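You operate a simulated robot arm through the tools that you are given. There is no shell and no other tool.

The job below is to be done with a simulated two-armed robot. You get a single attempt, and the scene is never put back.

JOB
Mix a double batch of umber filler and crank it smooth.
Fine: two pumps of water, tint dial to umber, one pump of tint, then two slides of powder; it stays in the tank, spout stays.

The check looks at the end state, three seconds after you hand in, the way a careful person would. Anything else that was tipped, shoved, dropped, spilled or broken makes it a failure.

ROBOT AND FRAMES
Two 7-joint arms with fingered hands on one trunk that stands fixed in place. Base frame: the origin is at the foot of the trunk, x ahead of it, y to its left, z up; the work surface is at about z = 80. Readings come in cm, rad, newtons and seconds.
The left shoulder is at [6.3, 18.6, 118.1], the right one opposite. With the tool pointing down near the work surface each hand reaches from about 10 to 78 cm from the base axis, measured 20 degrees to its own side. Payload 3.6 kg a hand.
The TCP of each hand is the grasp point between the finger pads, 2.6 cm short of the fingertips. In the tool frame z runs along the fingers and y along their closing line. The gripper opens to 8.8 cm; its body begins 3 cm behind the TCP. The gripper is a hand of 3 fingers: y runs from the thumb to the fingers, the wrist lies at [-1.7, -9.8, -16.4] in the tool frame.
Orientation is told as [roll, pitch, yaw] about the base's x, y, z axes, in that order, counted from this pose: with the fingers straight down and the wrist toward the robot, the tool's x, y and z point along [0, 1, 0], [1, 0, 0] and [0, 0, -1] of the base frame.

CONTROLS
- The arms move only by the tool apply_moves. It takes "left_increments", "right_increments" or both (then of equal length, played together; a hand with none holds still); each is a list of rows, each a list of 6 numbers: the shift along the tool's x, y, z in cm, then the turn, a rotation vector about the tool's x, y, z in rad. In form: [[dx, dy, dz, wx, wy, wz], ...]. A call has 1 to 20 rows; each row is the pose to reach, as a shift and turn from the pose commanded when the call began, along the tool's axes at that moment. Each row takes 0.2 s and may step no farther than 5 cm and 0.15 rad from the row before; otherwise, the whole call is refused. Where a pose cannot be reached the arm comes as near as it can. A force on the tool above 40 N (or 10 N above the force at the start of the call, whichever is more), or a blocked arm, ends the call early, and 0.2 s more pass. In this call time passes only in rows, and 0.2 s behind the last. It gives the time, the measured TCP pose, the force on the tool (base axes), the opening and the grip force at its end, in the units of the frame above (readings bear some noise), with the torque about the TCP (base axes, N m) and any sound that the robot's microphone picked up, and new pictures: "pictures" is both (left out), scene, wrist or none (wrist: the cameras of the hands that moved).
- Cameras (640 x 400 px; columns grow to the right, rows downward): "scene" is now at [22.96, -4.65, 113.64]; the picture's right is [-0.52, -0.85, 0.00], its down [0.10, -0.06, -0.99] and it looks along [0.85, -0.52, 0.12] (base axes); focal length 214 px, centre (320, 200). "left" rides on the left gripper at [-5.6, -8, -10.2] in its tool frame; the picture's right is [-0.73, -0.32, 0.60], its down [0.62, -0.67, 0.41] and it looks along [0.27, 0.68, 0.69] (tool axes); focal length 247 px, centre (320, 200). "right" rides on the right gripper at [5.6, -8, -10.2] in its tool frame; the picture's right is [-0.73, 0.32, -0.60], its down [-0.62, -0.67, 0.41] and it looks along [-0.27, 0.68, 0.69] (tool axes); focal length 247 px, centre (320, 200).
- slide_trunk(by): moves the trunk up (or, below 0, down) by that many cm; the arms and the scene camera ride with it, the base frame stays. It gives what a move gives, with no picture.
- finger_targets(fingers, thumb_bend, thumb_turn, hand): sets how far each is bent, from 0 (flat) to 100 (curled in); at 30 the hand is open as for a grip, at 70 the pads meet at the TCP. One left out holds its place. A second passes; each finger stops where it meets its share of the squeeze, and holds until it gets a number again. It is the only way to open and close the hand. It gives what a move gives, with no picture; readings hold the bend of each and the force on the fingers (four entries, about 0 where the hand has none), thumb and palm. thumb_turn goes from beside the hand (0) to across from the fingers (100), as for a grip.
- head_to(pan, tilt): turns the head with the scene camera to pan (to the left, within 1.047 rad either way) and tilt (down, from -0.506 to 1.204), counted from straight ahead of the robot (the tilt from the chest, where the trunk bows). It gives what a move gives, and a new picture of the scene camera.
- point_at(camera, pixels): for up to 12 pixels [column, row] of the newest picture of that camera ("zoom" is the newest enlarged one), the place [x, y, z] in the base frame of the surface seen there, good to about 0.3 cm. The clock stands still meanwhile.
- close_up(camera, box): a new picture of the part [left, top, right, bottom] of that camera's present view, enlarged. The clock stands still meanwhile.
- sign_off(): hands the job in; it is judged then, once.

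Unless the task says otherwise, let go and move clear before handing in.

The tools are called as name(argument=value, ...) on one line, values as JSON. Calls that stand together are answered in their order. apply_moves: Moves the arms, as the interface text tells. Its arguments: {"type":"object","properties":{"left_increments":{"type":"array","items":{"type":"array","items":{"type":"number"}}},"right_increments":{"type":"array","items":{"type":"array","items":{"type":"number"}}},"pictures":{"type":"string","enum":["both","scene","wrist","none"]}},"required":[]} The other tools are called the same way: slide_trunk (by) moves the trunk up or down; finger_targets (fingers, thumb_bend, thumb_turn, hand) moves the fingers one by one; head_to (pan, tilt) turns the head that bears the scene camera; point_at (camera, pixels) gives the place of the surface under pixels of a picture; close_up (camera, box) takes an enlarged picture of a part of a camera's view; sign_off () hands the job in.

At the start:

```text
clock: 0.0
left_position: [41.07, -3.93, 121.42]
left_ee_rot: [0.0, 0.001, 0.0]
left_wrist_force: [-0.1, 0.7, -0.7]
left_torque: [0.01, 0.02, -0.02]
left_width: 8.8
left_finger_force: 0.2
left_shape: jaw
left_bend: [30.0, 30.0, 98.0]
left_finger forces: [0.0, 0.0, 0.1, 0.0, 0.1, 0.0]
right_position: [40.43, -41.19, 121.22]
right_ee_rot: [0.001, -0.001, 0.001]
right_wrist_force: [-0.1, -0.2, 0.4]
right_torque: [0.02, -0.03, -0.01]
right_width: 8.77
right_finger_force: 0.0
right_shape: jaw
right_bend: [30.0, 30.0, 98.0]
right_finger forces: [0.0, 0.0, 0.1, 0.0, 0.0, 0.0]
trunk travel left (down, up): [-32.5, 43.2]
head pan, tilt (commanded): [-0.546, -0.117]
```

scene: 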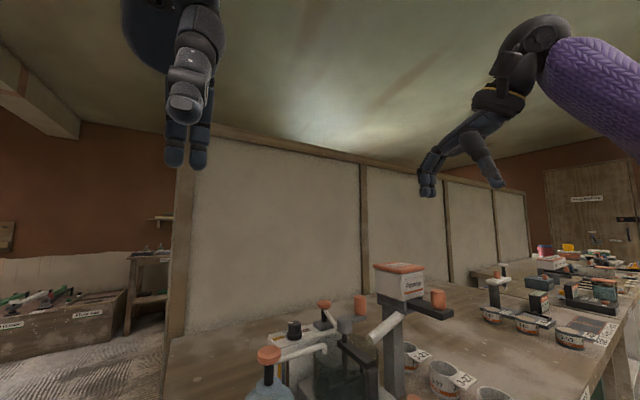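
right: 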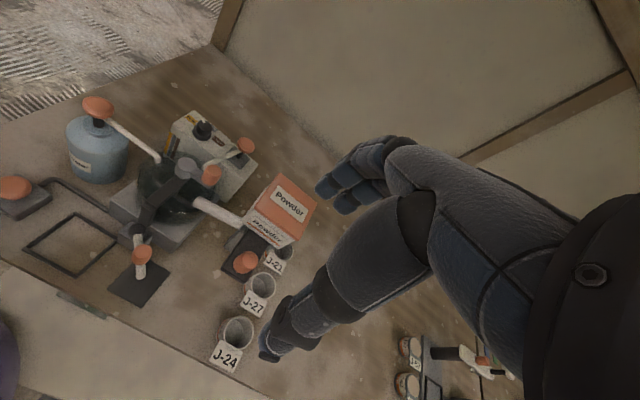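
left: 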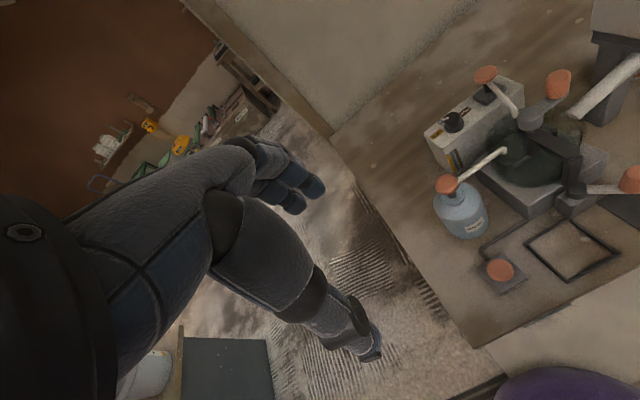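

The scene camera only shows the top of the bench: the tank, pumps and powder box sit at the bottom, around pixels (270-450, 260-400). I'll tilt the head down to see the whole station.

head_to(pan=-0.5, tilt=0.65)

```text
clock: 1.1
left_position: [41.07, -4.0, 121.49]
left_ee_rot: [0.0, -0.001, -0.001]
left_wrist_force: [-0.8, -0.5, 0.2]
left_torque: [0.0, 0.02, 0.0]
left_width: 8.78
left_finger_force: 0.1
left_shape: jaw
left_bend: [30.0, 30.0, 98.0]
left_finger forces: [0.0, 0.1, 0.0, 0.0, 0.0, 0.0]
right_position: [40.34, -41.22, 121.12]
right_ee_rot: [0.002, 0.0, -0.002]
right_wrist_force: [-0.6, -0.2, 0.2]
right_torque: [0.0, -0.01, 0.02]
right_width: 8.76
right_finger_force: 0.0
right_shape: jaw
right_bend: [30.0, 30.0, 98.0]
right_finger forces: [0.0, 0.0, 0.0, 0.1, 0.1, 0.0]
trunk travel left (down, up): [-32.5, 43.2]
head pan, tilt (commanded): [-0.499, 0.649]
```

scene: 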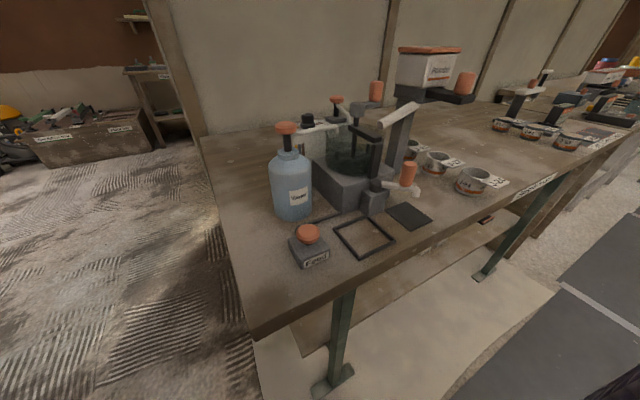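

The whole station is now in view: water bottle at (290,180), a button box at (310,245), the tank at (355,150), the tint box behind and the powder hopper at (430,75). I'll enlarge it to read the labels and find each control.

close_up(camera="scene", box=[250, 80, 410, 180])

close_up(camera="scene", box=[270, 170, 450, 282])

close_up(camera="scene", box=[360, 30, 520, 130])

close_up(camera="left", box=[400, 40, 640, 190])

close_up(camera="right", box=[0, 70, 340, 370])

```text
4.00 times, centred on (330, 130) of scene
```

zoom: 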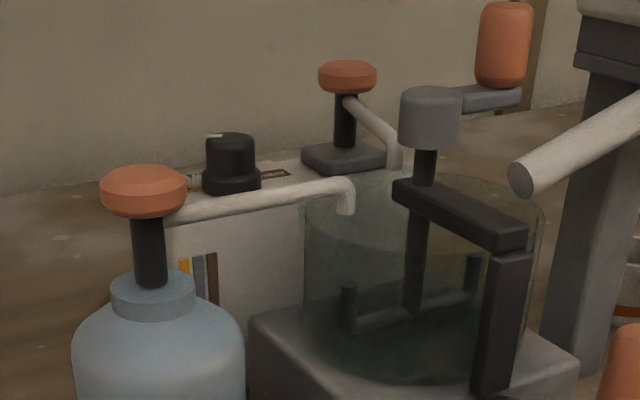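

```text
3.56 times, centred on (360, 226) of scene
```

zoom: 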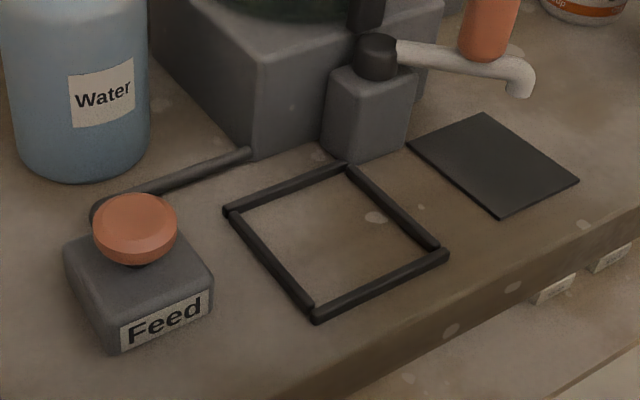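

```text
4.00 times, centred on (440, 80) of scene
```

zoom: 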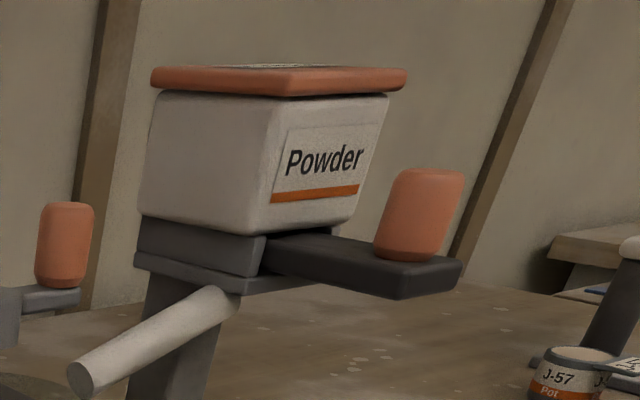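

```text
2.67 times, centred on (520, 115) of left
```

zoom: 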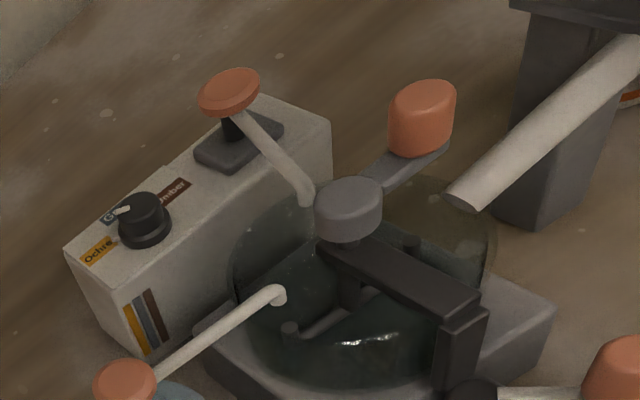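

```text
1.33 times, centred on (170, 220) of right
```

zoom: 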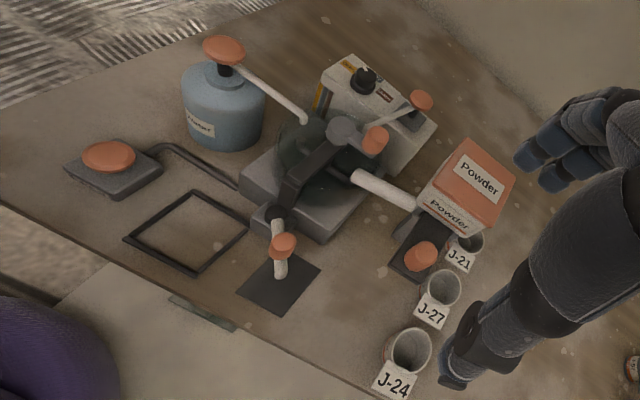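

The close-ups show three colours on the tint box (Ochre, G…, Umber) with the dial pointer on the middle one, a crank with an orange knob, a powder slide with an orange knob, and an unrelated Feed button and spout. Next I'll measure positions.

close_up(camera="scene", box=[265, 85, 425, 185])

point_at(camera="zoom", pixels=[[85, 160], [80, 185], [170, 120], [155, 115], [170, 165], [285, 50], [285, 70], [370, 80], [440, 30], [445, 70], [430, 80], [395, 170]])

point_at(camera="scene", pixels=[[467, 74], [462, 88], [464, 80], [450, 95], [430, 95], [474, 97], [430, 50], [309, 228], [310, 245], [410, 165], [412, 175], [350, 210]])

point_at(camera="left", pixels=[[486, 73], [453, 117], [447, 121], [437, 133], [446, 184], [558, 80], [530, 116], [504, 151], [515, 112], [500, 95], [465, 110], [440, 125]])

point_at(camera="right", pixels=[[246, 262], [252, 240], [285, 195], [260, 230], [98, 105], [160, 160], [246, 145], [211, 175], [187, 168], [203, 130], [238, 218], [195, 203]])

```text
4.00 times, centred on (345, 135) of scene
```

zoom: 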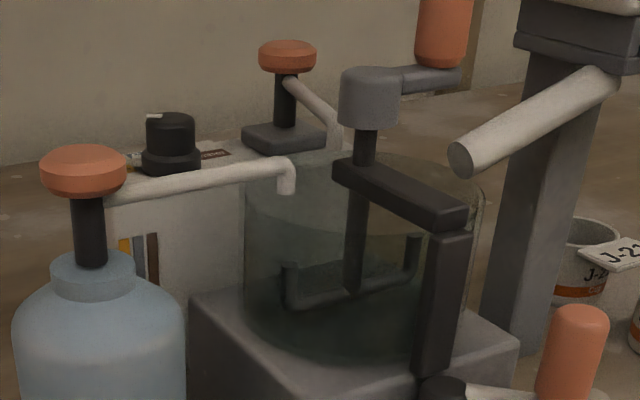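

```text
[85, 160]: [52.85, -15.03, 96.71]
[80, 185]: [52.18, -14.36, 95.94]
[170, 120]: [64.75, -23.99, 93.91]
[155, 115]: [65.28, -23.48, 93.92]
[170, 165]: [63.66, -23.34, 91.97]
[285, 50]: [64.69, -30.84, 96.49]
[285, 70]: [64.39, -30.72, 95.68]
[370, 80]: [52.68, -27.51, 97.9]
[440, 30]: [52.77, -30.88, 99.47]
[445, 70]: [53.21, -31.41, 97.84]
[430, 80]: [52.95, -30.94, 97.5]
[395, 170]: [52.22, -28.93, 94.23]
```

```text
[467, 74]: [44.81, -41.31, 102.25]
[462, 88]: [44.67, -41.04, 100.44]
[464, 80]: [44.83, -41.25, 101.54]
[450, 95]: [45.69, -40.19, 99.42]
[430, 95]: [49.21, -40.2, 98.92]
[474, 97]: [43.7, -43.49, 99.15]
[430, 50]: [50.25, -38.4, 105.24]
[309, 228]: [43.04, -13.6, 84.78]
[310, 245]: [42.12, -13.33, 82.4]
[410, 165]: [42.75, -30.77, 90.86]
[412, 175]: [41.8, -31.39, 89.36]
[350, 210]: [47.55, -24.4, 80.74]
```

```text
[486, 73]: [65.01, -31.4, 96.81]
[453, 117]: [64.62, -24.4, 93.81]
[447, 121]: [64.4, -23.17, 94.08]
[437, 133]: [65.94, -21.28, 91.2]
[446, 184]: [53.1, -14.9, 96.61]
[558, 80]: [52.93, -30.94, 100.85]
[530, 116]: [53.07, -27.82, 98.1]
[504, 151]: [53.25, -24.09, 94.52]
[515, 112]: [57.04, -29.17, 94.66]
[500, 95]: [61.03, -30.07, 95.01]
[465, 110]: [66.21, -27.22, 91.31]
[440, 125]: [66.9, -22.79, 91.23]
```

```text
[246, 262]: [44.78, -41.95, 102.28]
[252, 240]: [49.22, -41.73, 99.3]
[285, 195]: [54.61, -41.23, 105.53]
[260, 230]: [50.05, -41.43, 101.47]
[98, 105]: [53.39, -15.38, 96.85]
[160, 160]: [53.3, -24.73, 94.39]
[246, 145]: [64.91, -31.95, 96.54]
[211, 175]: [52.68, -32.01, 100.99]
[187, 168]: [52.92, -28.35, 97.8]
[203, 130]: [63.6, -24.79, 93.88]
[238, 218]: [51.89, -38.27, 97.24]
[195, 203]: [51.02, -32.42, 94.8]
```

I now have the layout: water head near (53.1,-15.1,96.7), dial (64.7,-24,94), tint head (64.9,-31.4,96.7), crank hub (52.9,-28) with knob near (52.9,-31.3), and powder-slide knob (44.8,-41.5). Before touching anything I'll look closer at the dial and read the other labels on the bench, in case a card says more.

close_up(camera="left", box=[415, 85, 495, 135])

close_up(camera="right", box=[160, 90, 272, 160])

close_up(camera="scene", box=[420, 120, 580, 220])

close_up(camera="scene", box=[480, 50, 640, 150])

close_up(camera="scene", box=[0, 50, 180, 162])

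```text
8.00 times, centred on (455, 110) of left
```

zoom: 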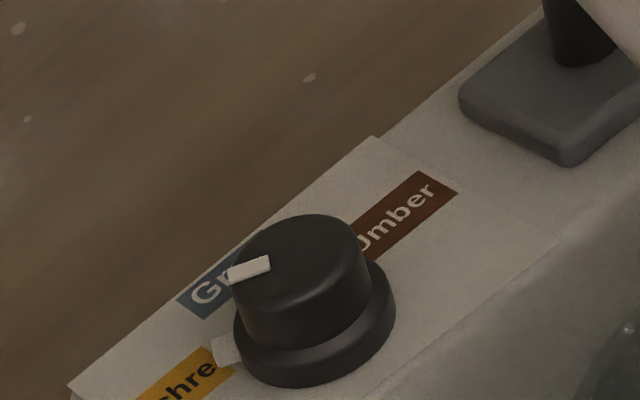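

```text
5.71 times, centred on (216, 125) of right
```

zoom: 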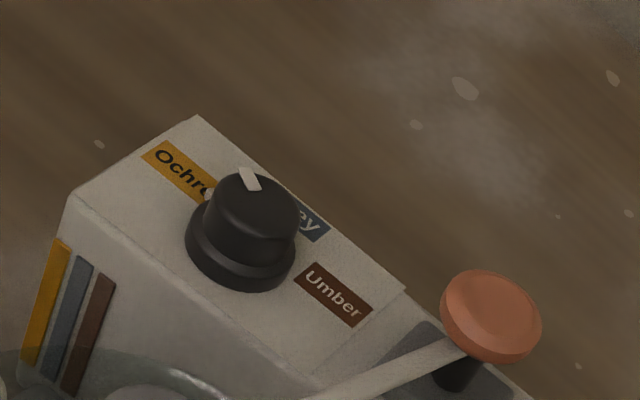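

```text
4.00 times, centred on (500, 170) of scene
```

zoom: 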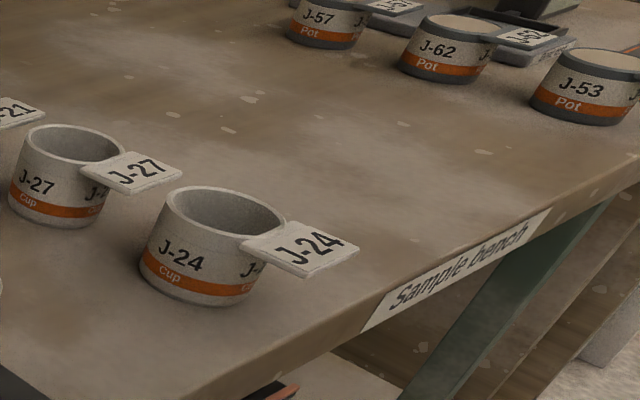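

```text
4.00 times, centred on (560, 100) of scene
```

zoom: 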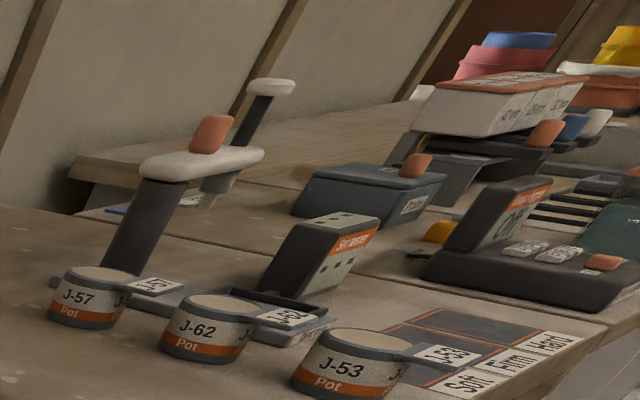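

```text
3.56 times, centred on (90, 106) of scene
```

zoom: 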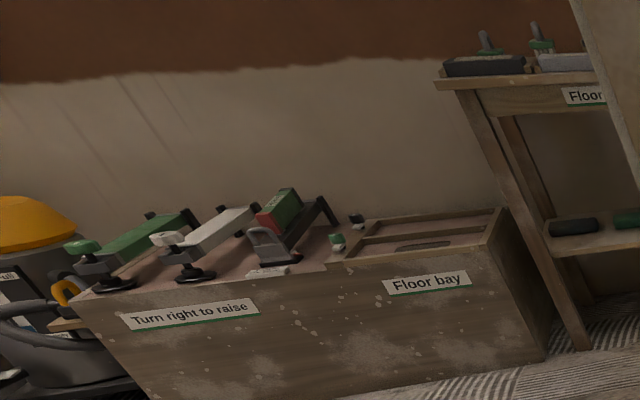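

No recipe card is visible, so I'll follow the counts as written. The dial has a white bar on top and a white tab at its foot near "Ochre", and I'll measure both to learn which way the dial points now.

point_at(camera="zoom", pixels=[[100, 100]])

close_up(camera="right", box=[180, 105, 244, 145])

point_at(camera="zoom", pixels=[[245, 155], [258, 175], [265, 215], [240, 225], [290, 225], [265, 260], [190, 180], [350, 210], [400, 290], [110, 130], [340, 280], [420, 325]])

```text
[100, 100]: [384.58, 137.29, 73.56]
```

```text
10.00 times, centred on (212, 125) of right
```

zoom: 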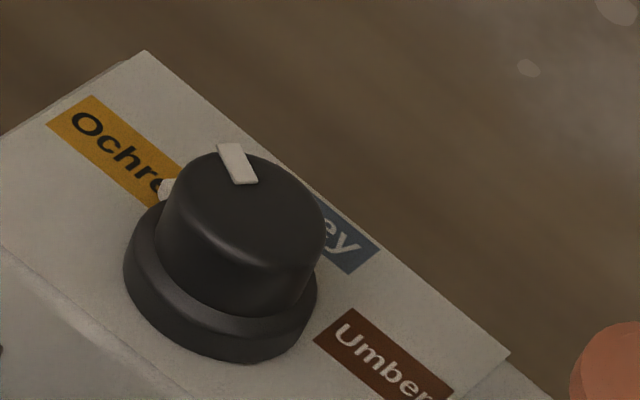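

```text
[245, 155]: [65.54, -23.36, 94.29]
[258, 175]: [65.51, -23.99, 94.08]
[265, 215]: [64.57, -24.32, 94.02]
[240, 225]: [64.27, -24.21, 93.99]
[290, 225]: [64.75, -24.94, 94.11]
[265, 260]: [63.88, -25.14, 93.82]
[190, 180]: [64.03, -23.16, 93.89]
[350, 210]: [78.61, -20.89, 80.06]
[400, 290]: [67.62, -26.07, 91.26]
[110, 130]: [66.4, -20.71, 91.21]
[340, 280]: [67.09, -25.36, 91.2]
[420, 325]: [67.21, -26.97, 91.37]
```

The white bar on the dial points about 60° left of straight ahead, which is Ochre, so Umber takes roughly a 120° clockwise turn. I'll start with the water: close the left hand so the fingertips make one pressing point.

finger_targets(hand="left", fingers=70, thumb_bend=70)

apply_moves(left_increments=[[-3, 3, 0, 0, 0, 0], [-6, 6, 2, 0, 0, 0], [-9, 9, 6, 0, 0, 0], [-11.1, 11.5, 10, 0, 0, 0], [-11.1, 12.0, 14, 0, 0, 0]], pictures="both")

```text
clock: 2.1
left_position: [41.01, -3.86, 121.51]
left_ee_rot: [-0.001, 0.001, 0.0]
left_wrist_force: [0.2, -0.5, -0.8]
left_torque: [-0.02, -0.02, -0.05]
left_width: 0.24
left_finger_force: 0.1
left_shape: fingers
left_bend: [70.0, 70.0, 98.0]
left_finger forces: [0.0, 0.1, 0.0, 0.0, 0.0, 0.0]
right_position: [40.42, -41.31, 121.12]
right_ee_rot: [-0.001, 0.0, -0.001]
right_wrist_force: [0.2, 0.1, 0.0]
right_torque: [-0.02, -0.01, 0.01]
right_width: 8.75
right_finger_force: 0.0
right_shape: jaw
right_bend: [30.0, 30.0, 98.0]
right_finger forces: [0.0, 0.0, 0.0, 0.0, 0.1, 0.0]
trunk travel left (down, up): [-32.5, 43.2]
head pan, tilt (commanded): [-0.499, 0.649]
```

```text
refused: row 3 steps farther than a row can; nothing moved
```

The left hand closed (opening 0.24). The move was refused because row 3 was longer than 5 cm, so I'll use smaller steps.

apply_moves(left_increments=[[-3, 3, 0, 0, 0, 0], [-6, 6, 0, 0, 0, 0], [-9, 9, 0, 0, 0, 0], [-11.1, 12.0, 1, 0, 0, 0], [-11.1, 12.0, 5, 0, 0, 0], [-11.1, 12.0, 9, 0, 0, 0], [-11.1, 12.0, 13, 0, 0, 0]], pictures="both")

```text
clock: 3.7
left_position: [53.16, -14.9, 108.38]
left_ee_rot: [-0.001, 0.0, 0.001]
left_wrist_force: [0.3, -0.4, -0.1]
left_torque: [0.0, -0.02, 0.01]
left_width: 0.24
left_finger_force: 0.1
left_shape: fingers
left_bend: [70.0, 70.0, 98.0]
left_finger forces: [0.0, 0.1, 0.1, 0.0, 0.0, 0.0]
right_position: [40.47, -41.2, 121.08]
right_ee_rot: [0.0, -0.002, 0.0]
right_wrist_force: [0.3, 0.3, 0.3]
right_torque: [0.01, -0.01, 0.04]
right_width: 8.78
right_finger_force: 0.2
right_shape: jaw
right_bend: [30.0, 30.0, 98.0]
right_finger forces: [0.0, 0.0, 0.0, 0.0, 0.1, 0.0]
trunk travel left (down, up): [-32.5, 43.2]
head pan, tilt (commanded): [-0.499, 0.649]
```

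scene: 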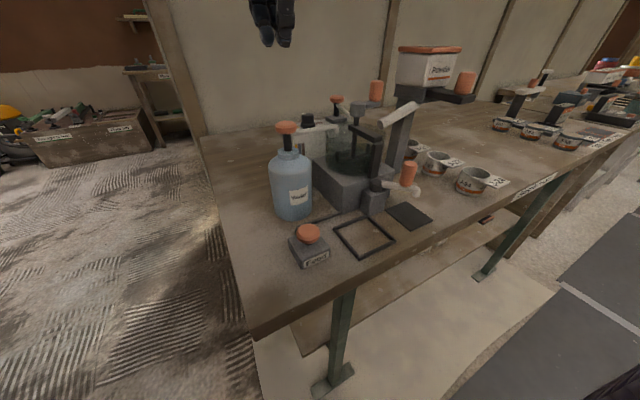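
left: 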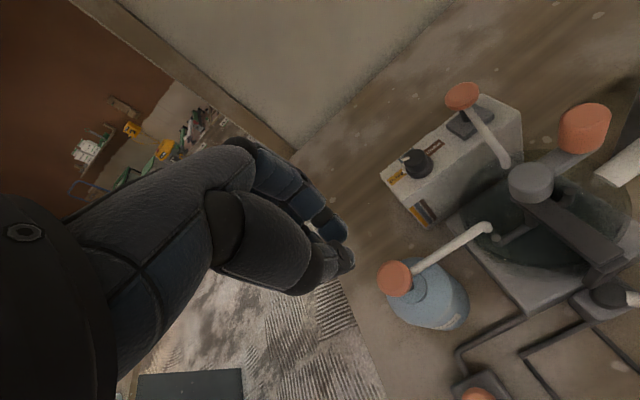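

The closed fingertips show at about (343,245) in the left picture, and the water head at (395,277). I'll measure the real fingertip positions before pressing.

point_at(camera="left", pixels=[[340, 228], [345, 262], [335, 240], [348, 240], [395, 277], [385, 270], [405, 285], [350, 268], [320, 262]])

close_up(camera="left", box=[240, 150, 480, 300])

close_up(camera="scene", box=[220, 0, 380, 100])

```text
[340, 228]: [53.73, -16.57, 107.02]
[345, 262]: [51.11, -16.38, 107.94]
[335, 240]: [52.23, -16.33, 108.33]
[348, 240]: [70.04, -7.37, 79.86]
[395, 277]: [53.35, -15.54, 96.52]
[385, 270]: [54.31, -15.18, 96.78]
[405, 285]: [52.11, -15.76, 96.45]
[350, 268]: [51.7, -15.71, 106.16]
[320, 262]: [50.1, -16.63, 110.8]
```

```text
2.67 times, centred on (360, 225) of left
```

zoom: 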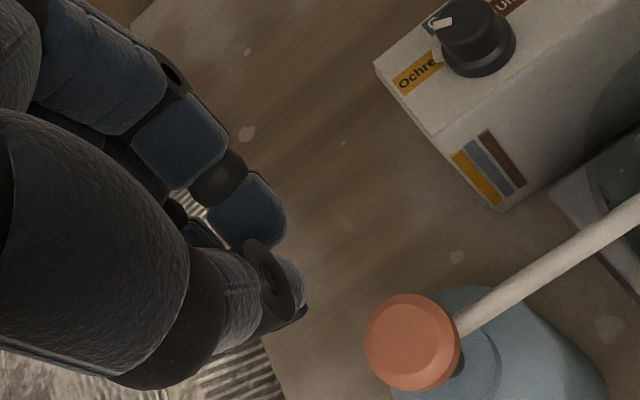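

```text
4.00 times, centred on (300, 50) of scene
```

zoom: 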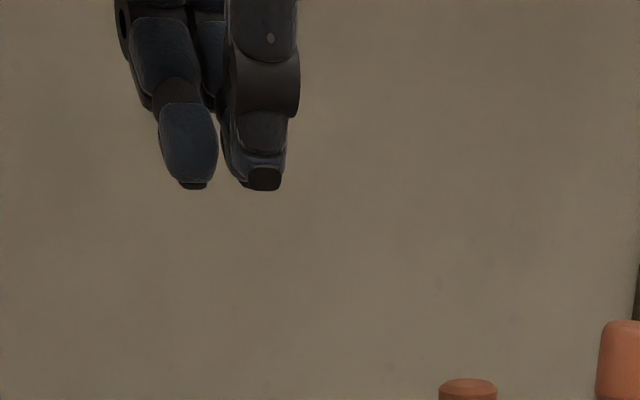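

Fingertips are near z≈106 with the TCP at 108.4, and centred on the water head at (53.2,-15.3). I'll lower to just above the head, then press gently in small steps.

apply_moves(left_increments=[[-0.2, 0, 4, 0, 0, 0], [-0.3, 0, 7.5, 0, 0, 0], [-0.3, 0, 8.5, 0, 0, 0], [-0.3, 0, 9.0, 0, 0, 0], [-0.3, 0, 9.5, 0, 0, 0]], pictures="both")

```text
clock: 4.9
left_position: [53.14, -15.26, 99.03]
left_ee_rot: [0.001, -0.003, -0.001]
left_wrist_force: [-0.4, 0.6, 3.4]
left_torque: [0.04, -0.01, -0.02]
left_width: 0.23
left_finger_force: 1.4
left_shape: fingers
left_bend: [70.0, 70.0, 98.0]
left_finger forces: [0.6, 0.5, 0.0, 0.0, 1.5, 0.1]
right_position: [40.36, -41.22, 121.17]
right_ee_rot: [-0.001, 0.0, 0.0]
right_wrist_force: [0.2, -0.6, 0.8]
right_torque: [-0.01, 0.02, 0.04]
right_width: 8.77
right_finger_force: 0.0
right_shape: jaw
right_bend: [30.0, 30.0, 98.0]
right_finger forces: [0.0, 0.1, 0.1, 0.0, 0.1, 0.0]
trunk travel left (down, up): [-32.5, 43.2]
head pan, tilt (commanded): [-0.499, 0.649]
```

scene: 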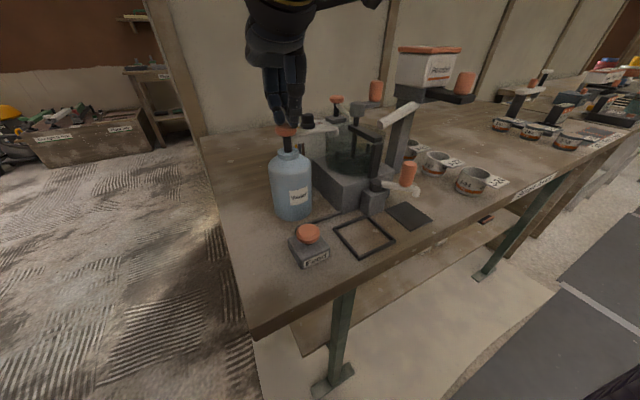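
left: 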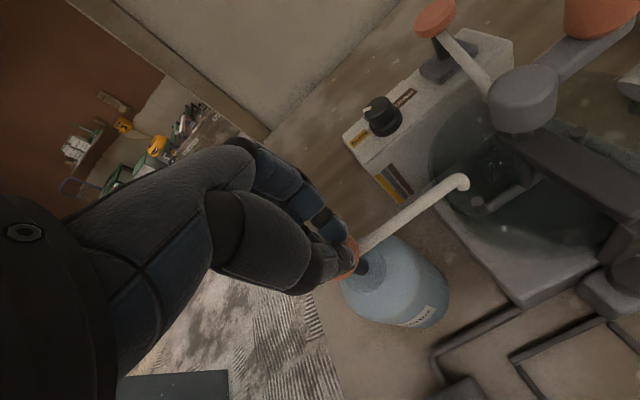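

Contact reads 3.4 N at z≈99.0 and the fingers sit squarely on the head. I'll press down in small steps and watch the force and sound.

apply_moves(left_increments=[[0, 0, 0.3, 0, 0, 0], [0, 0, 0.6, 0, 0, 0], [0, 0, 0.9, 0, 0, 0], [0, 0, 1.2, 0, 0, 0]], pictures="wrist")

```text
clock: 5.9
left_position: [53.18, -15.26, 97.96]
left_ee_rot: [-0.001, -0.005, 0.001]
left_wrist_force: [1.4, 0.0, 16.6]
left_torque: [0.01, 0.02, -0.03]
left_width: 0.15
left_finger_force: 7.5
left_shape: fingers
left_bend: [70.0, 70.0, 98.0]
left_finger forces: [2.6, 4.6, 0.1, 0.0, 8.9, 0.0]
right_position: [40.42, -41.18, 121.21]
right_ee_rot: [-0.001, -0.001, 0.001]
right_wrist_force: [0.0, 0.8, 0.8]
right_torque: [-0.03, 0.01, 0.02]
right_width: 8.76
right_finger_force: 0.1
right_shape: jaw
right_bend: [30.0, 30.0, 98.0]
right_finger forces: [0.1, 0.1, 0.0, 0.0, 0.0, 0.0]
trunk travel left (down, up): [-32.5, 43.2]
head pan, tilt (commanded): [-0.499, 0.649]
```

left: 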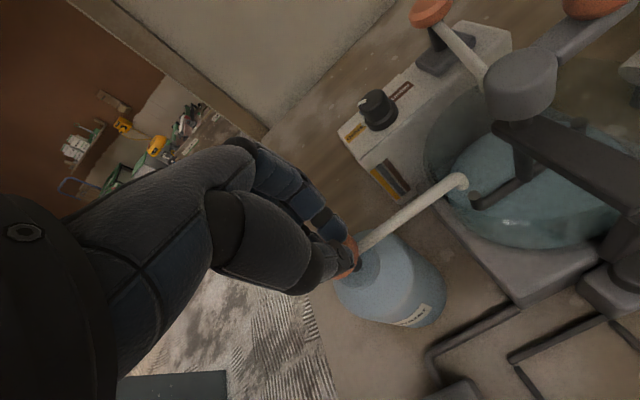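

The tank now holds water: a bluish level shows at (540,185) in the left picture, so one stroke has dispensed, with 16.6 N at z≈98. I'll raise fully off the head and check that it returns.

apply_moves(left_increments=[[0, 0, -0.6, 0, 0, 0], [0, 0, -1.2, 0, 0, 0], [0, 0, -2.0, 0, 0, 0], [0, 0, -3.5, 0, 0, 0], [0, 0, -3.5, 0, 0, 0]], pictures="both")

close_up(camera="left", box=[300, 60, 640, 280])

```text
clock: 7.1
left_position: [53.15, -15.44, 101.21]
left_ee_rot: [-0.001, 0.0, 0.0]
left_wrist_force: [-0.1, 1.2, 0.2]
left_torque: [0.01, -0.03, 0.04]
left_width: 0.17
left_finger_force: 0.1
left_shape: fingers
left_bend: [70.0, 70.0, 98.0]
left_finger forces: [0.0, 0.0, 0.0, 0.0, 0.0, 0.0]
right_position: [40.4, -41.1, 121.13]
right_ee_rot: [0.0, 0.001, -0.001]
right_wrist_force: [-0.1, -0.1, -0.4]
right_torque: [0.01, 0.0, -0.02]
right_width: 8.79
right_finger_force: 0.0
right_shape: jaw
right_bend: [30.0, 30.0, 98.0]
right_finger forces: [0.0, 0.1, 0.0, 0.1, 0.0, 0.1]
trunk travel left (down, up): [-32.5, 43.2]
head pan, tilt (commanded): [-0.499, 0.649]
```

scene: 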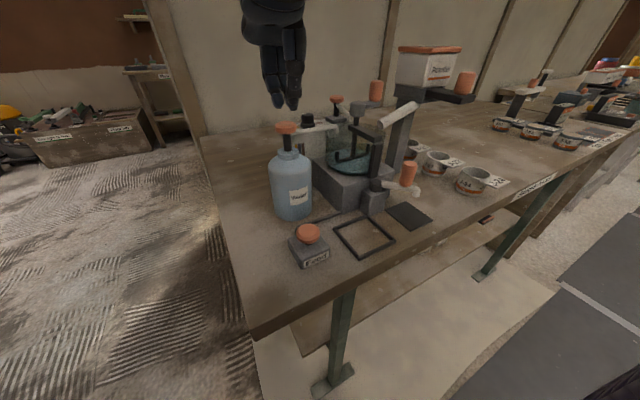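
left: 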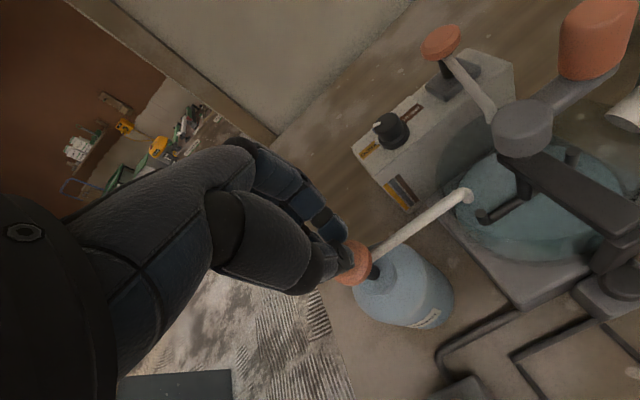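

```text
1.82 times, centred on (470, 170) of left
```

zoom: 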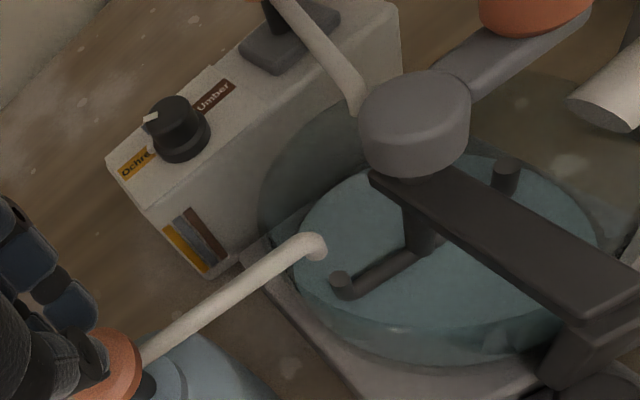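

The head is back up (scene (288,128), as at first) and the tank shows one stroke of water. I'll record the water level, then press a second time with the same depth.

point_at(camera="left", pixels=[[520, 225], [490, 180], [560, 235], [350, 262], [600, 180]])

apply_moves(left_increments=[[0.2, 0, 1.5, 0, 0, 0], [0.2, 0, 2.3, 0, 0, 0], [0.2, 0, 2.6, 0, 0, 0], [0.2, 0, 2.9, 0, 0, 0], [0.2, 0, 3.2, 0, 0, 0], [0.2, 0, 3.5, 0, 0, 0]], pictures="wrist")

```text
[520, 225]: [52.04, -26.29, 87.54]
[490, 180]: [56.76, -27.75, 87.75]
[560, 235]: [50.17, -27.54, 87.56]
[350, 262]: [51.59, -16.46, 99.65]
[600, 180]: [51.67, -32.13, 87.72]
```

```text
clock: 8.5
left_position: [53.23, -15.11, 97.94]
left_ee_rot: [-0.003, -0.004, 0.002]
left_wrist_force: [0.1, 2.6, 17.4]
left_torque: [-0.04, 0.09, 0.02]
left_width: 0.08
left_finger_force: 8.8
left_shape: fingers
left_bend: [70.0, 71.0, 98.0]
left_finger forces: [2.5, 3.5, 0.0, 0.0, 10.9, 0.1]
right_position: [40.32, -41.3, 121.16]
right_ee_rot: [0.001, -0.001, 0.001]
right_wrist_force: [0.2, 0.0, 0.0]
right_torque: [0.01, 0.0, 0.02]
right_width: 8.75
right_finger_force: 0.0
right_shape: jaw
right_bend: [30.0, 30.0, 98.0]
right_finger forces: [0.0, 0.1, 0.1, 0.1, 0.1, 0.0]
trunk travel left (down, up): [-32.5, 43.2]
head pan, tilt (commanded): [-0.499, 0.649]
```

left: 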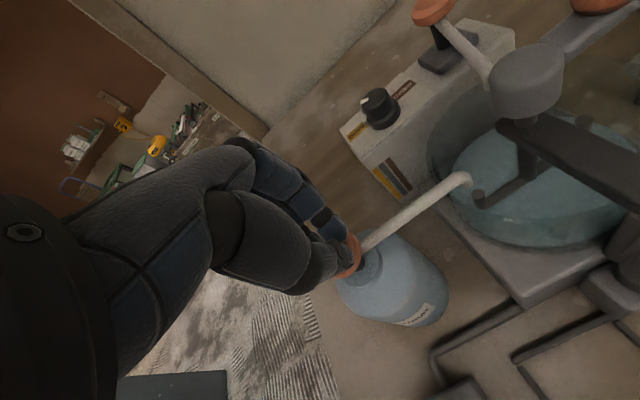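

The press reached the same depth and force as the first (17.4 N at z 97.9). I'll check the water level against 87.6.

point_at(camera="left", pixels=[[540, 215], [470, 165], [510, 220], [600, 170], [560, 200]])

close_up(camera="left", box=[400, 80, 640, 230])

```text
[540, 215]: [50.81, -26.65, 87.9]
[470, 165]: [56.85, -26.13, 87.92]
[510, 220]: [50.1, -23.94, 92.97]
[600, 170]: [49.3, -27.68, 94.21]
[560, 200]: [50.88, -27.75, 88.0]
```

```text
2.67 times, centred on (520, 155) of left
```

zoom: 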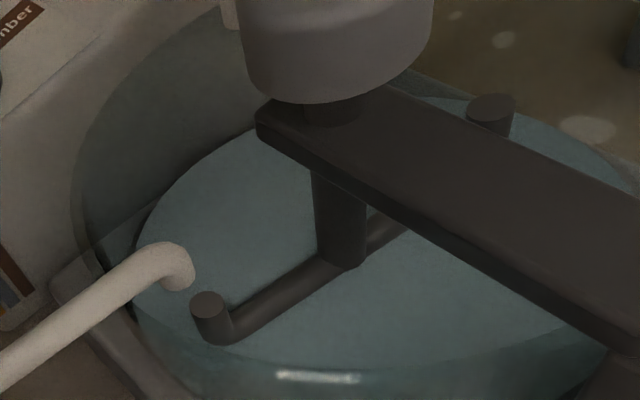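

The level rose from about 87.6 to 87.9. I'll release, lift well clear, and check the level once more along with the block top for a zero reference.

apply_moves(left_increments=[[0, 0, -0.6, 0, 0, 0], [0, 0, -1.2, 0, 0, 0], [0, 0, -2.0, 0, 0, 0], [0, 0, -3.5, 0, 0, 0], [0, 0, -7.5, 0, 0, 0], [0, 0, -10.5, 0, 0, 0]], pictures="both")

close_up(camera="left", box=[360, 60, 640, 260])

```text
clock: 9.9
left_position: [53.24, -14.97, 108.49]
left_ee_rot: [0.001, -0.001, 0.001]
left_wrist_force: [0.3, -0.8, 0.5]
left_torque: [-0.01, 0.02, -0.01]
left_width: 0.15
left_finger_force: 0.1
left_shape: fingers
left_bend: [70.0, 70.0, 98.0]
left_finger forces: [0.0, 0.0, 0.0, 0.1, 0.0, 0.0]
right_position: [40.38, -41.2, 121.18]
right_ee_rot: [0.002, -0.001, 0.001]
right_wrist_force: [0.6, -0.1, -0.4]
right_torque: [0.02, 0.0, 0.01]
right_width: 8.78
right_finger_force: 0.1
right_shape: jaw
right_bend: [30.0, 30.0, 98.0]
right_finger forces: [0.0, 0.0, 0.0, 0.0, 0.1, 0.0]
trunk travel left (down, up): [-32.5, 43.2]
head pan, tilt (commanded): [-0.499, 0.649]
```

scene: 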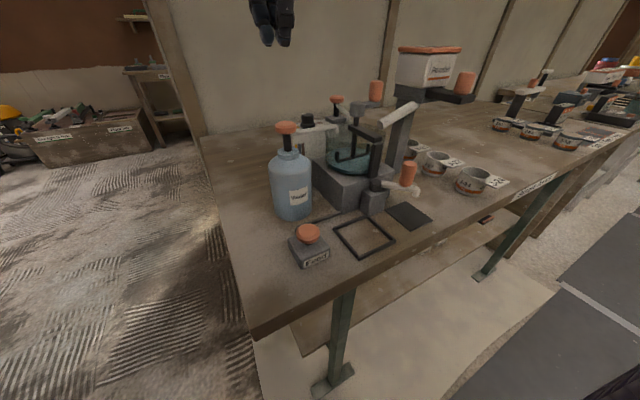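
left: 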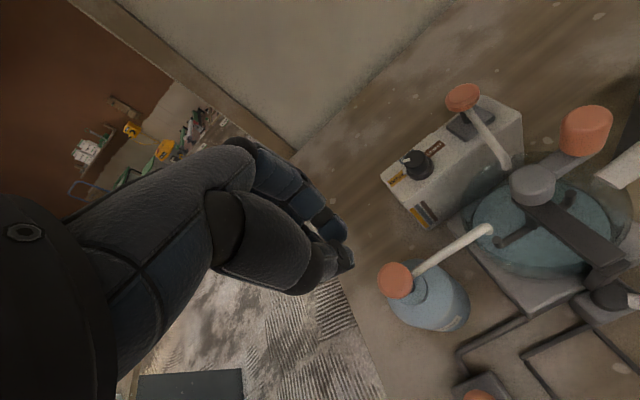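

```text
2.00 times, centred on (500, 160) of left
```

zoom: 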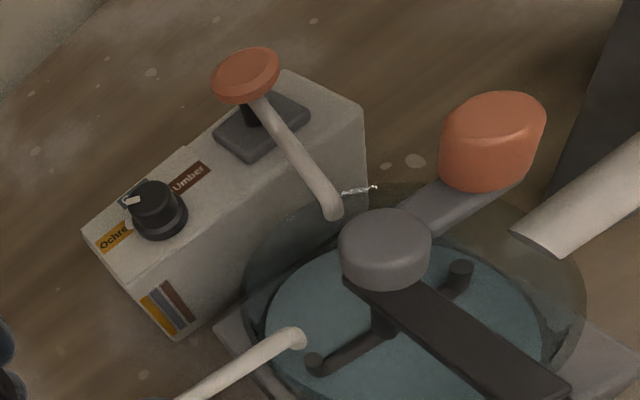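

point_at(camera="left", pixels=[[520, 260], [485, 205], [560, 185], [545, 290], [500, 262], [540, 172], [555, 262], [480, 275]])

point_at(camera="zoom", pixels=[[245, 70], [232, 65], [265, 78], [385, 240], [500, 110], [495, 130], [155, 190], [133, 200], [460, 200]])

```text
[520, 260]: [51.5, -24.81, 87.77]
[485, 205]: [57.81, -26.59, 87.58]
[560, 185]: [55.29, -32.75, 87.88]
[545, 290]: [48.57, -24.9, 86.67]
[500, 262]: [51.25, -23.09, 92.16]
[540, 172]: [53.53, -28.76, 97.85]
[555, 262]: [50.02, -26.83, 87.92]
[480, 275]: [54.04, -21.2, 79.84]
```

```text
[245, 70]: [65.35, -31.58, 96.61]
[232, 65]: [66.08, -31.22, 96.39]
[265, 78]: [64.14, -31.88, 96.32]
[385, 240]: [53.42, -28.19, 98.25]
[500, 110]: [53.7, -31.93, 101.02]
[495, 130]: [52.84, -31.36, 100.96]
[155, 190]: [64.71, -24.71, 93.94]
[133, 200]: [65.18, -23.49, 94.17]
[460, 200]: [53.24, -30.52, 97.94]
```

Readings suggest the level rose after the second stroke, but they are noisy. A close-up from the fixed scene camera will show the level against the tank wall better.

close_up(camera="scene", box=[310, 120, 406, 180])

point_at(camera="zoom", pixels=[[150, 200], [200, 220], [260, 300], [180, 260], [350, 310], [120, 250], [300, 330]])

```text
6.67 times, centred on (358, 150) of scene
```

zoom: 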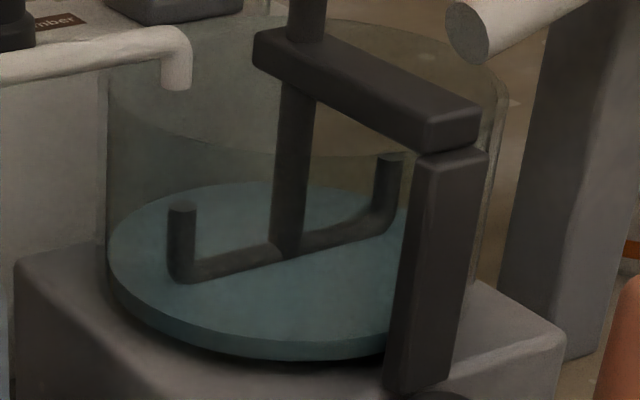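

```text
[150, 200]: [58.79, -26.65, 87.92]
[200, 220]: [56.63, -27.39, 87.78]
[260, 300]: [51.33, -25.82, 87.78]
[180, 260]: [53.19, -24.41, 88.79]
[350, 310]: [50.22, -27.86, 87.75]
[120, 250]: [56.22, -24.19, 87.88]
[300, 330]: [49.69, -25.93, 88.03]
```

The water disc stands about 0.6 cm deep at z≈87.9, twice the first step, so both strokes counted. I'll raise the trunk 10 cm so the arms come in steeper over the hopper and crank, then bring the left hand back out of the way.

slide_trunk(by=10)

apply_moves(left_increments=[[3, -3, 0, 0, 0, 0], [6, -6, 0, 0, 0, 0], [9, -9, 0, 0, 0, 0], [12.5, -11, 0, 0, 0, 0], [16, -13, 0, 0, 0, 0], [19, -15, 0, 0, 0, 0]], right_increments=[[0, 1, 0, 0, 0, 0], [0, 2, 0, 0, 0, 0], [0, 3, 0, 0, 0, 0], [0, 3, 0, 0, 0, 0], [0, 3, 0, 0, 0, 0], [0, 3, 0, 0, 0, 0]], pictures="both")

```text
clock: 11.2
left_position: [53.17, -15.21, 118.15]
left_ee_rot: [0.001, 0.0, -0.001]
left_wrist_force: [-0.7, 0.0, 0.2]
left_torque: [-0.03, 0.02, -0.01]
left_width: 0.19
left_finger_force: 0.0
left_shape: fingers
left_bend: [70.0, 70.0, 98.0]
left_finger forces: [0.0, 0.0, 0.0, 0.1, 0.1, 0.1]
right_position: [40.54, -41.3, 131.12]
right_ee_rot: [0.001, 0.001, 0.0]
right_wrist_force: [-0.5, 0.7, -0.2]
right_torque: [0.01, -0.01, 0.02]
right_width: 8.76
right_finger_force: 0.1
right_shape: jaw
right_bend: [30.0, 30.0, 98.0]
right_finger forces: [0.0, 0.0, 0.0, 0.0, 0.0, 0.1]
trunk travel left (down, up): [-42.5, 33.2]
head pan, tilt (commanded): [-0.499, 0.649]
```

```text
clock: 12.6
left_position: [37.99, 4.02, 118.22]
left_ee_rot: [-0.001, -0.001, -0.001]
left_wrist_force: [0.1, -0.6, 0.7]
left_torque: [0.01, -0.02, -0.01]
left_width: 0.18
left_finger_force: 0.0
left_shape: fingers
left_bend: [70.0, 70.0, 98.0]
left_finger forces: [0.0, 0.0, 0.1, 0.1, 0.0, 0.0]
right_position: [43.37, -41.18, 131.22]
right_ee_rot: [0.0, 0.0, 0.001]
right_wrist_force: [-0.1, 0.0, 0.2]
right_torque: [0.02, 0.01, 0.0]
right_width: 8.78
right_finger_force: 0.0
right_shape: jaw
right_bend: [30.0, 30.0, 98.0]
right_finger forces: [0.0, 0.0, 0.2, 0.0, 0.0, 0.0]
trunk travel left (down, up): [-42.5, 33.2]
head pan, tilt (commanded): [-0.499, 0.649]
```

scene: 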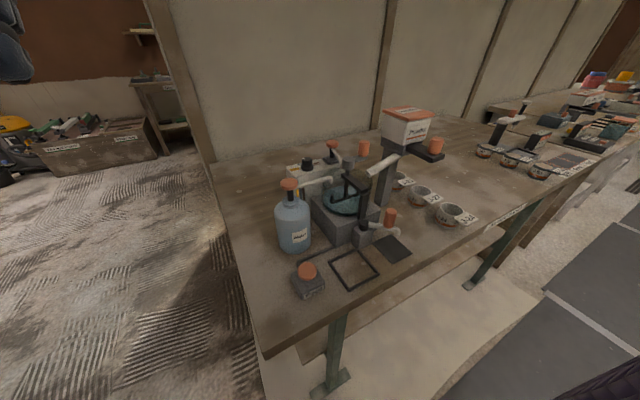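
right: 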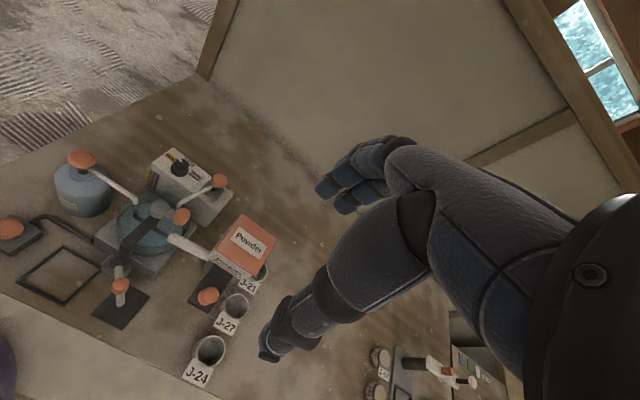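
left: 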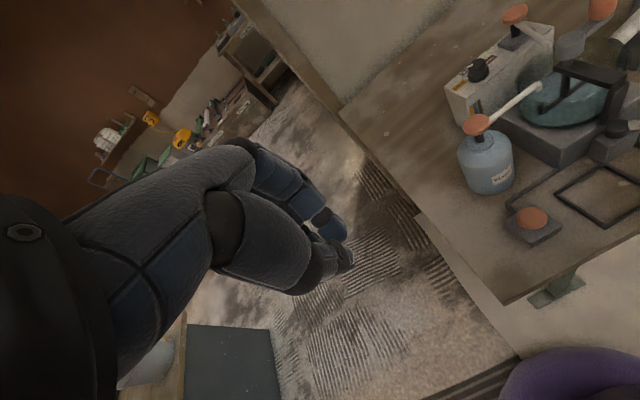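

The left hand is parked at (38,4) and the station is clear. I'll narrow the right hand to about 5 cm and bring it over the dial at (64.6,-24.1), turned 0.52 rad counter-clockwise to get room for the clockwise twist.

finger_targets(hand="right", fingers=46, thumb_bend=46)

apply_moves(right_increments=[[2.85, 3.55, 0, 0, 0, 0], [5.7, 7.1, 0, 0, 0, -0.13], [8.55, 10.6, 0, 0, 0, -0.26], [11.4, 14.1, 0, 0, 0, -0.39], [14.25, 17.7, 0, 0, 0, -0.52], [17.1, 21.2, 0, 0, 0, -0.52], [17.1, 21.2, 4.5, 0, 0, -0.52], [17.1, 21.2, 9, 0, 0, -0.52], [17.1, 21.2, 13.5, 0, 0, -0.52], [17.1, 21.2, 18, 0, 0, -0.52], [17.1, 21.2, 22, 0, 0, -0.52]], pictures="both")

```text
clock: 13.6
left_position: [38.08, 3.79, 118.25]
left_ee_rot: [0.001, 0.0, 0.002]
left_wrist_force: [0.1, -0.6, 0.1]
left_torque: [-0.01, 0.0, 0.04]
left_width: 0.17
left_finger_force: 0.1
left_shape: fingers
left_bend: [70.0, 70.0, 98.0]
left_finger forces: [0.0, 0.1, 0.0, 0.0, 0.0, 0.0]
right_position: [43.41, -41.31, 131.13]
right_ee_rot: [0.001, 0.001, 0.0]
right_wrist_force: [-0.1, -0.1, 0.4]
right_torque: [-0.04, -0.03, 0.0]
right_width: 5.45
right_finger_force: 0.1
right_shape: fingers
right_bend: [46.0, 46.0, 98.0]
right_finger forces: [0.1, 0.0, 0.0, 0.0, 0.1, 0.0]
trunk travel left (down, up): [-42.5, 33.2]
head pan, tilt (commanded): [-0.499, 0.649]
```

```text
clock: 16.0
left_position: [38.19, 3.92, 118.18]
left_ee_rot: [0.0, 0.0, 0.0]
left_wrist_force: [0.1, 0.4, -0.8]
left_torque: [0.02, 0.01, 0.02]
left_width: 0.17
left_finger_force: 0.0
left_shape: fingers
left_bend: [70.0, 70.0, 98.0]
left_finger forces: [0.0, 0.0, 0.0, 0.0, 0.0, 0.0]
right_position: [64.93, -23.96, 109.01]
right_ee_rot: [0.001, -0.002, 0.519]
right_wrist_force: [-1.4, -0.3, -1.2]
right_torque: [0.02, 0.0, 0.0]
right_width: 5.43
right_finger_force: 0.0
right_shape: fingers
right_bend: [46.0, 46.0, 98.0]
right_finger forces: [0.0, 0.1, 0.0, 0.0, 0.1, 0.0]
trunk travel left (down, up): [-42.5, 33.2]
head pan, tilt (commanded): [-0.499, 0.649]
```

scene: 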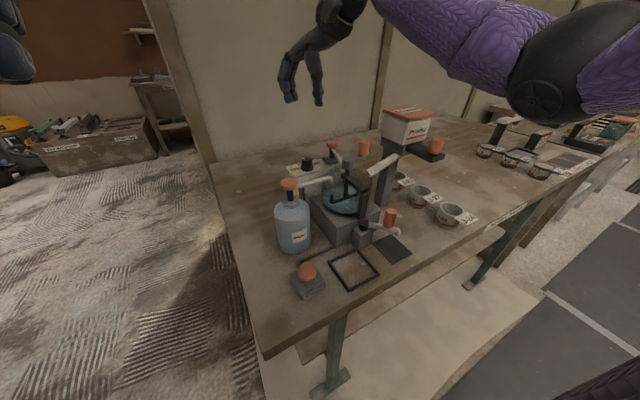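
right: 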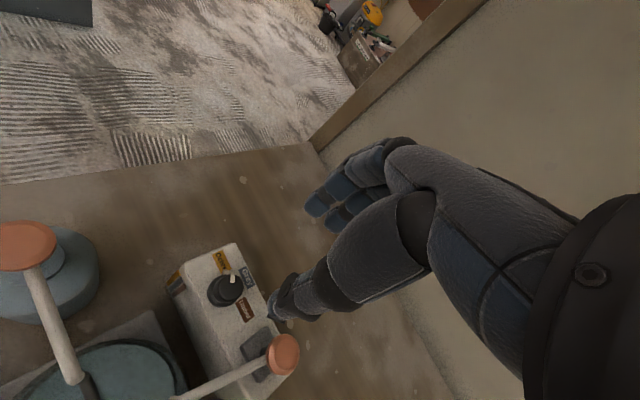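

The forearm passes well above the hopper, and the dial shows at (226,289) in the right picture. I'll measure the dial precisely from here.

close_up(camera="right", box=[180, 240, 308, 320])

point_at(camera="zoom", pixels=[[150, 240], [210, 250], [300, 240], [230, 190], [230, 250], [240, 310], [290, 160], [250, 205], [330, 350], [470, 540]])

```text
5.00 times, centred on (244, 280) of right
```

zoom: 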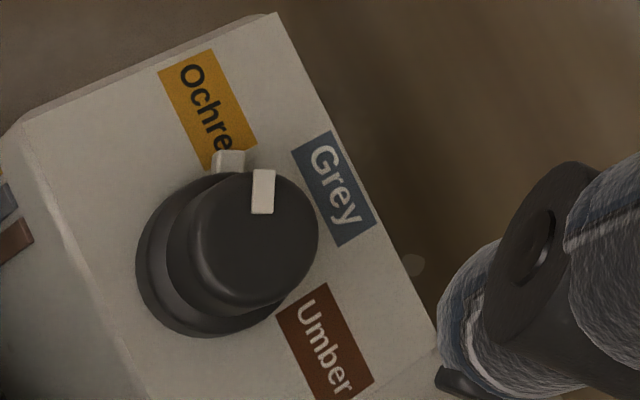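

```text
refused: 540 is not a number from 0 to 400
```

Now it's plain that the foot tab at zoom (228,160) points at Ochre. Measuring again with valid pixels.

point_at(camera="zoom", pixels=[[200, 240], [240, 240], [290, 240], [240, 190], [240, 290], [263, 178], [228, 155], [210, 100], [335, 190], [325, 345], [160, 300], [455, 385]])

```text
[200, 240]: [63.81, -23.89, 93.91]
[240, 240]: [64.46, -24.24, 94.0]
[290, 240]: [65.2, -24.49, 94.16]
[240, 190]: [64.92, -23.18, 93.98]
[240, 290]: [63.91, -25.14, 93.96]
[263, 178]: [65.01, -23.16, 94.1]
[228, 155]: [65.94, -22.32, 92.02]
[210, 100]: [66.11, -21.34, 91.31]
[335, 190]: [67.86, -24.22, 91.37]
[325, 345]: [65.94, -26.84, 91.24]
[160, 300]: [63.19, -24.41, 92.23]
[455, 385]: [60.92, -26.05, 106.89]
```

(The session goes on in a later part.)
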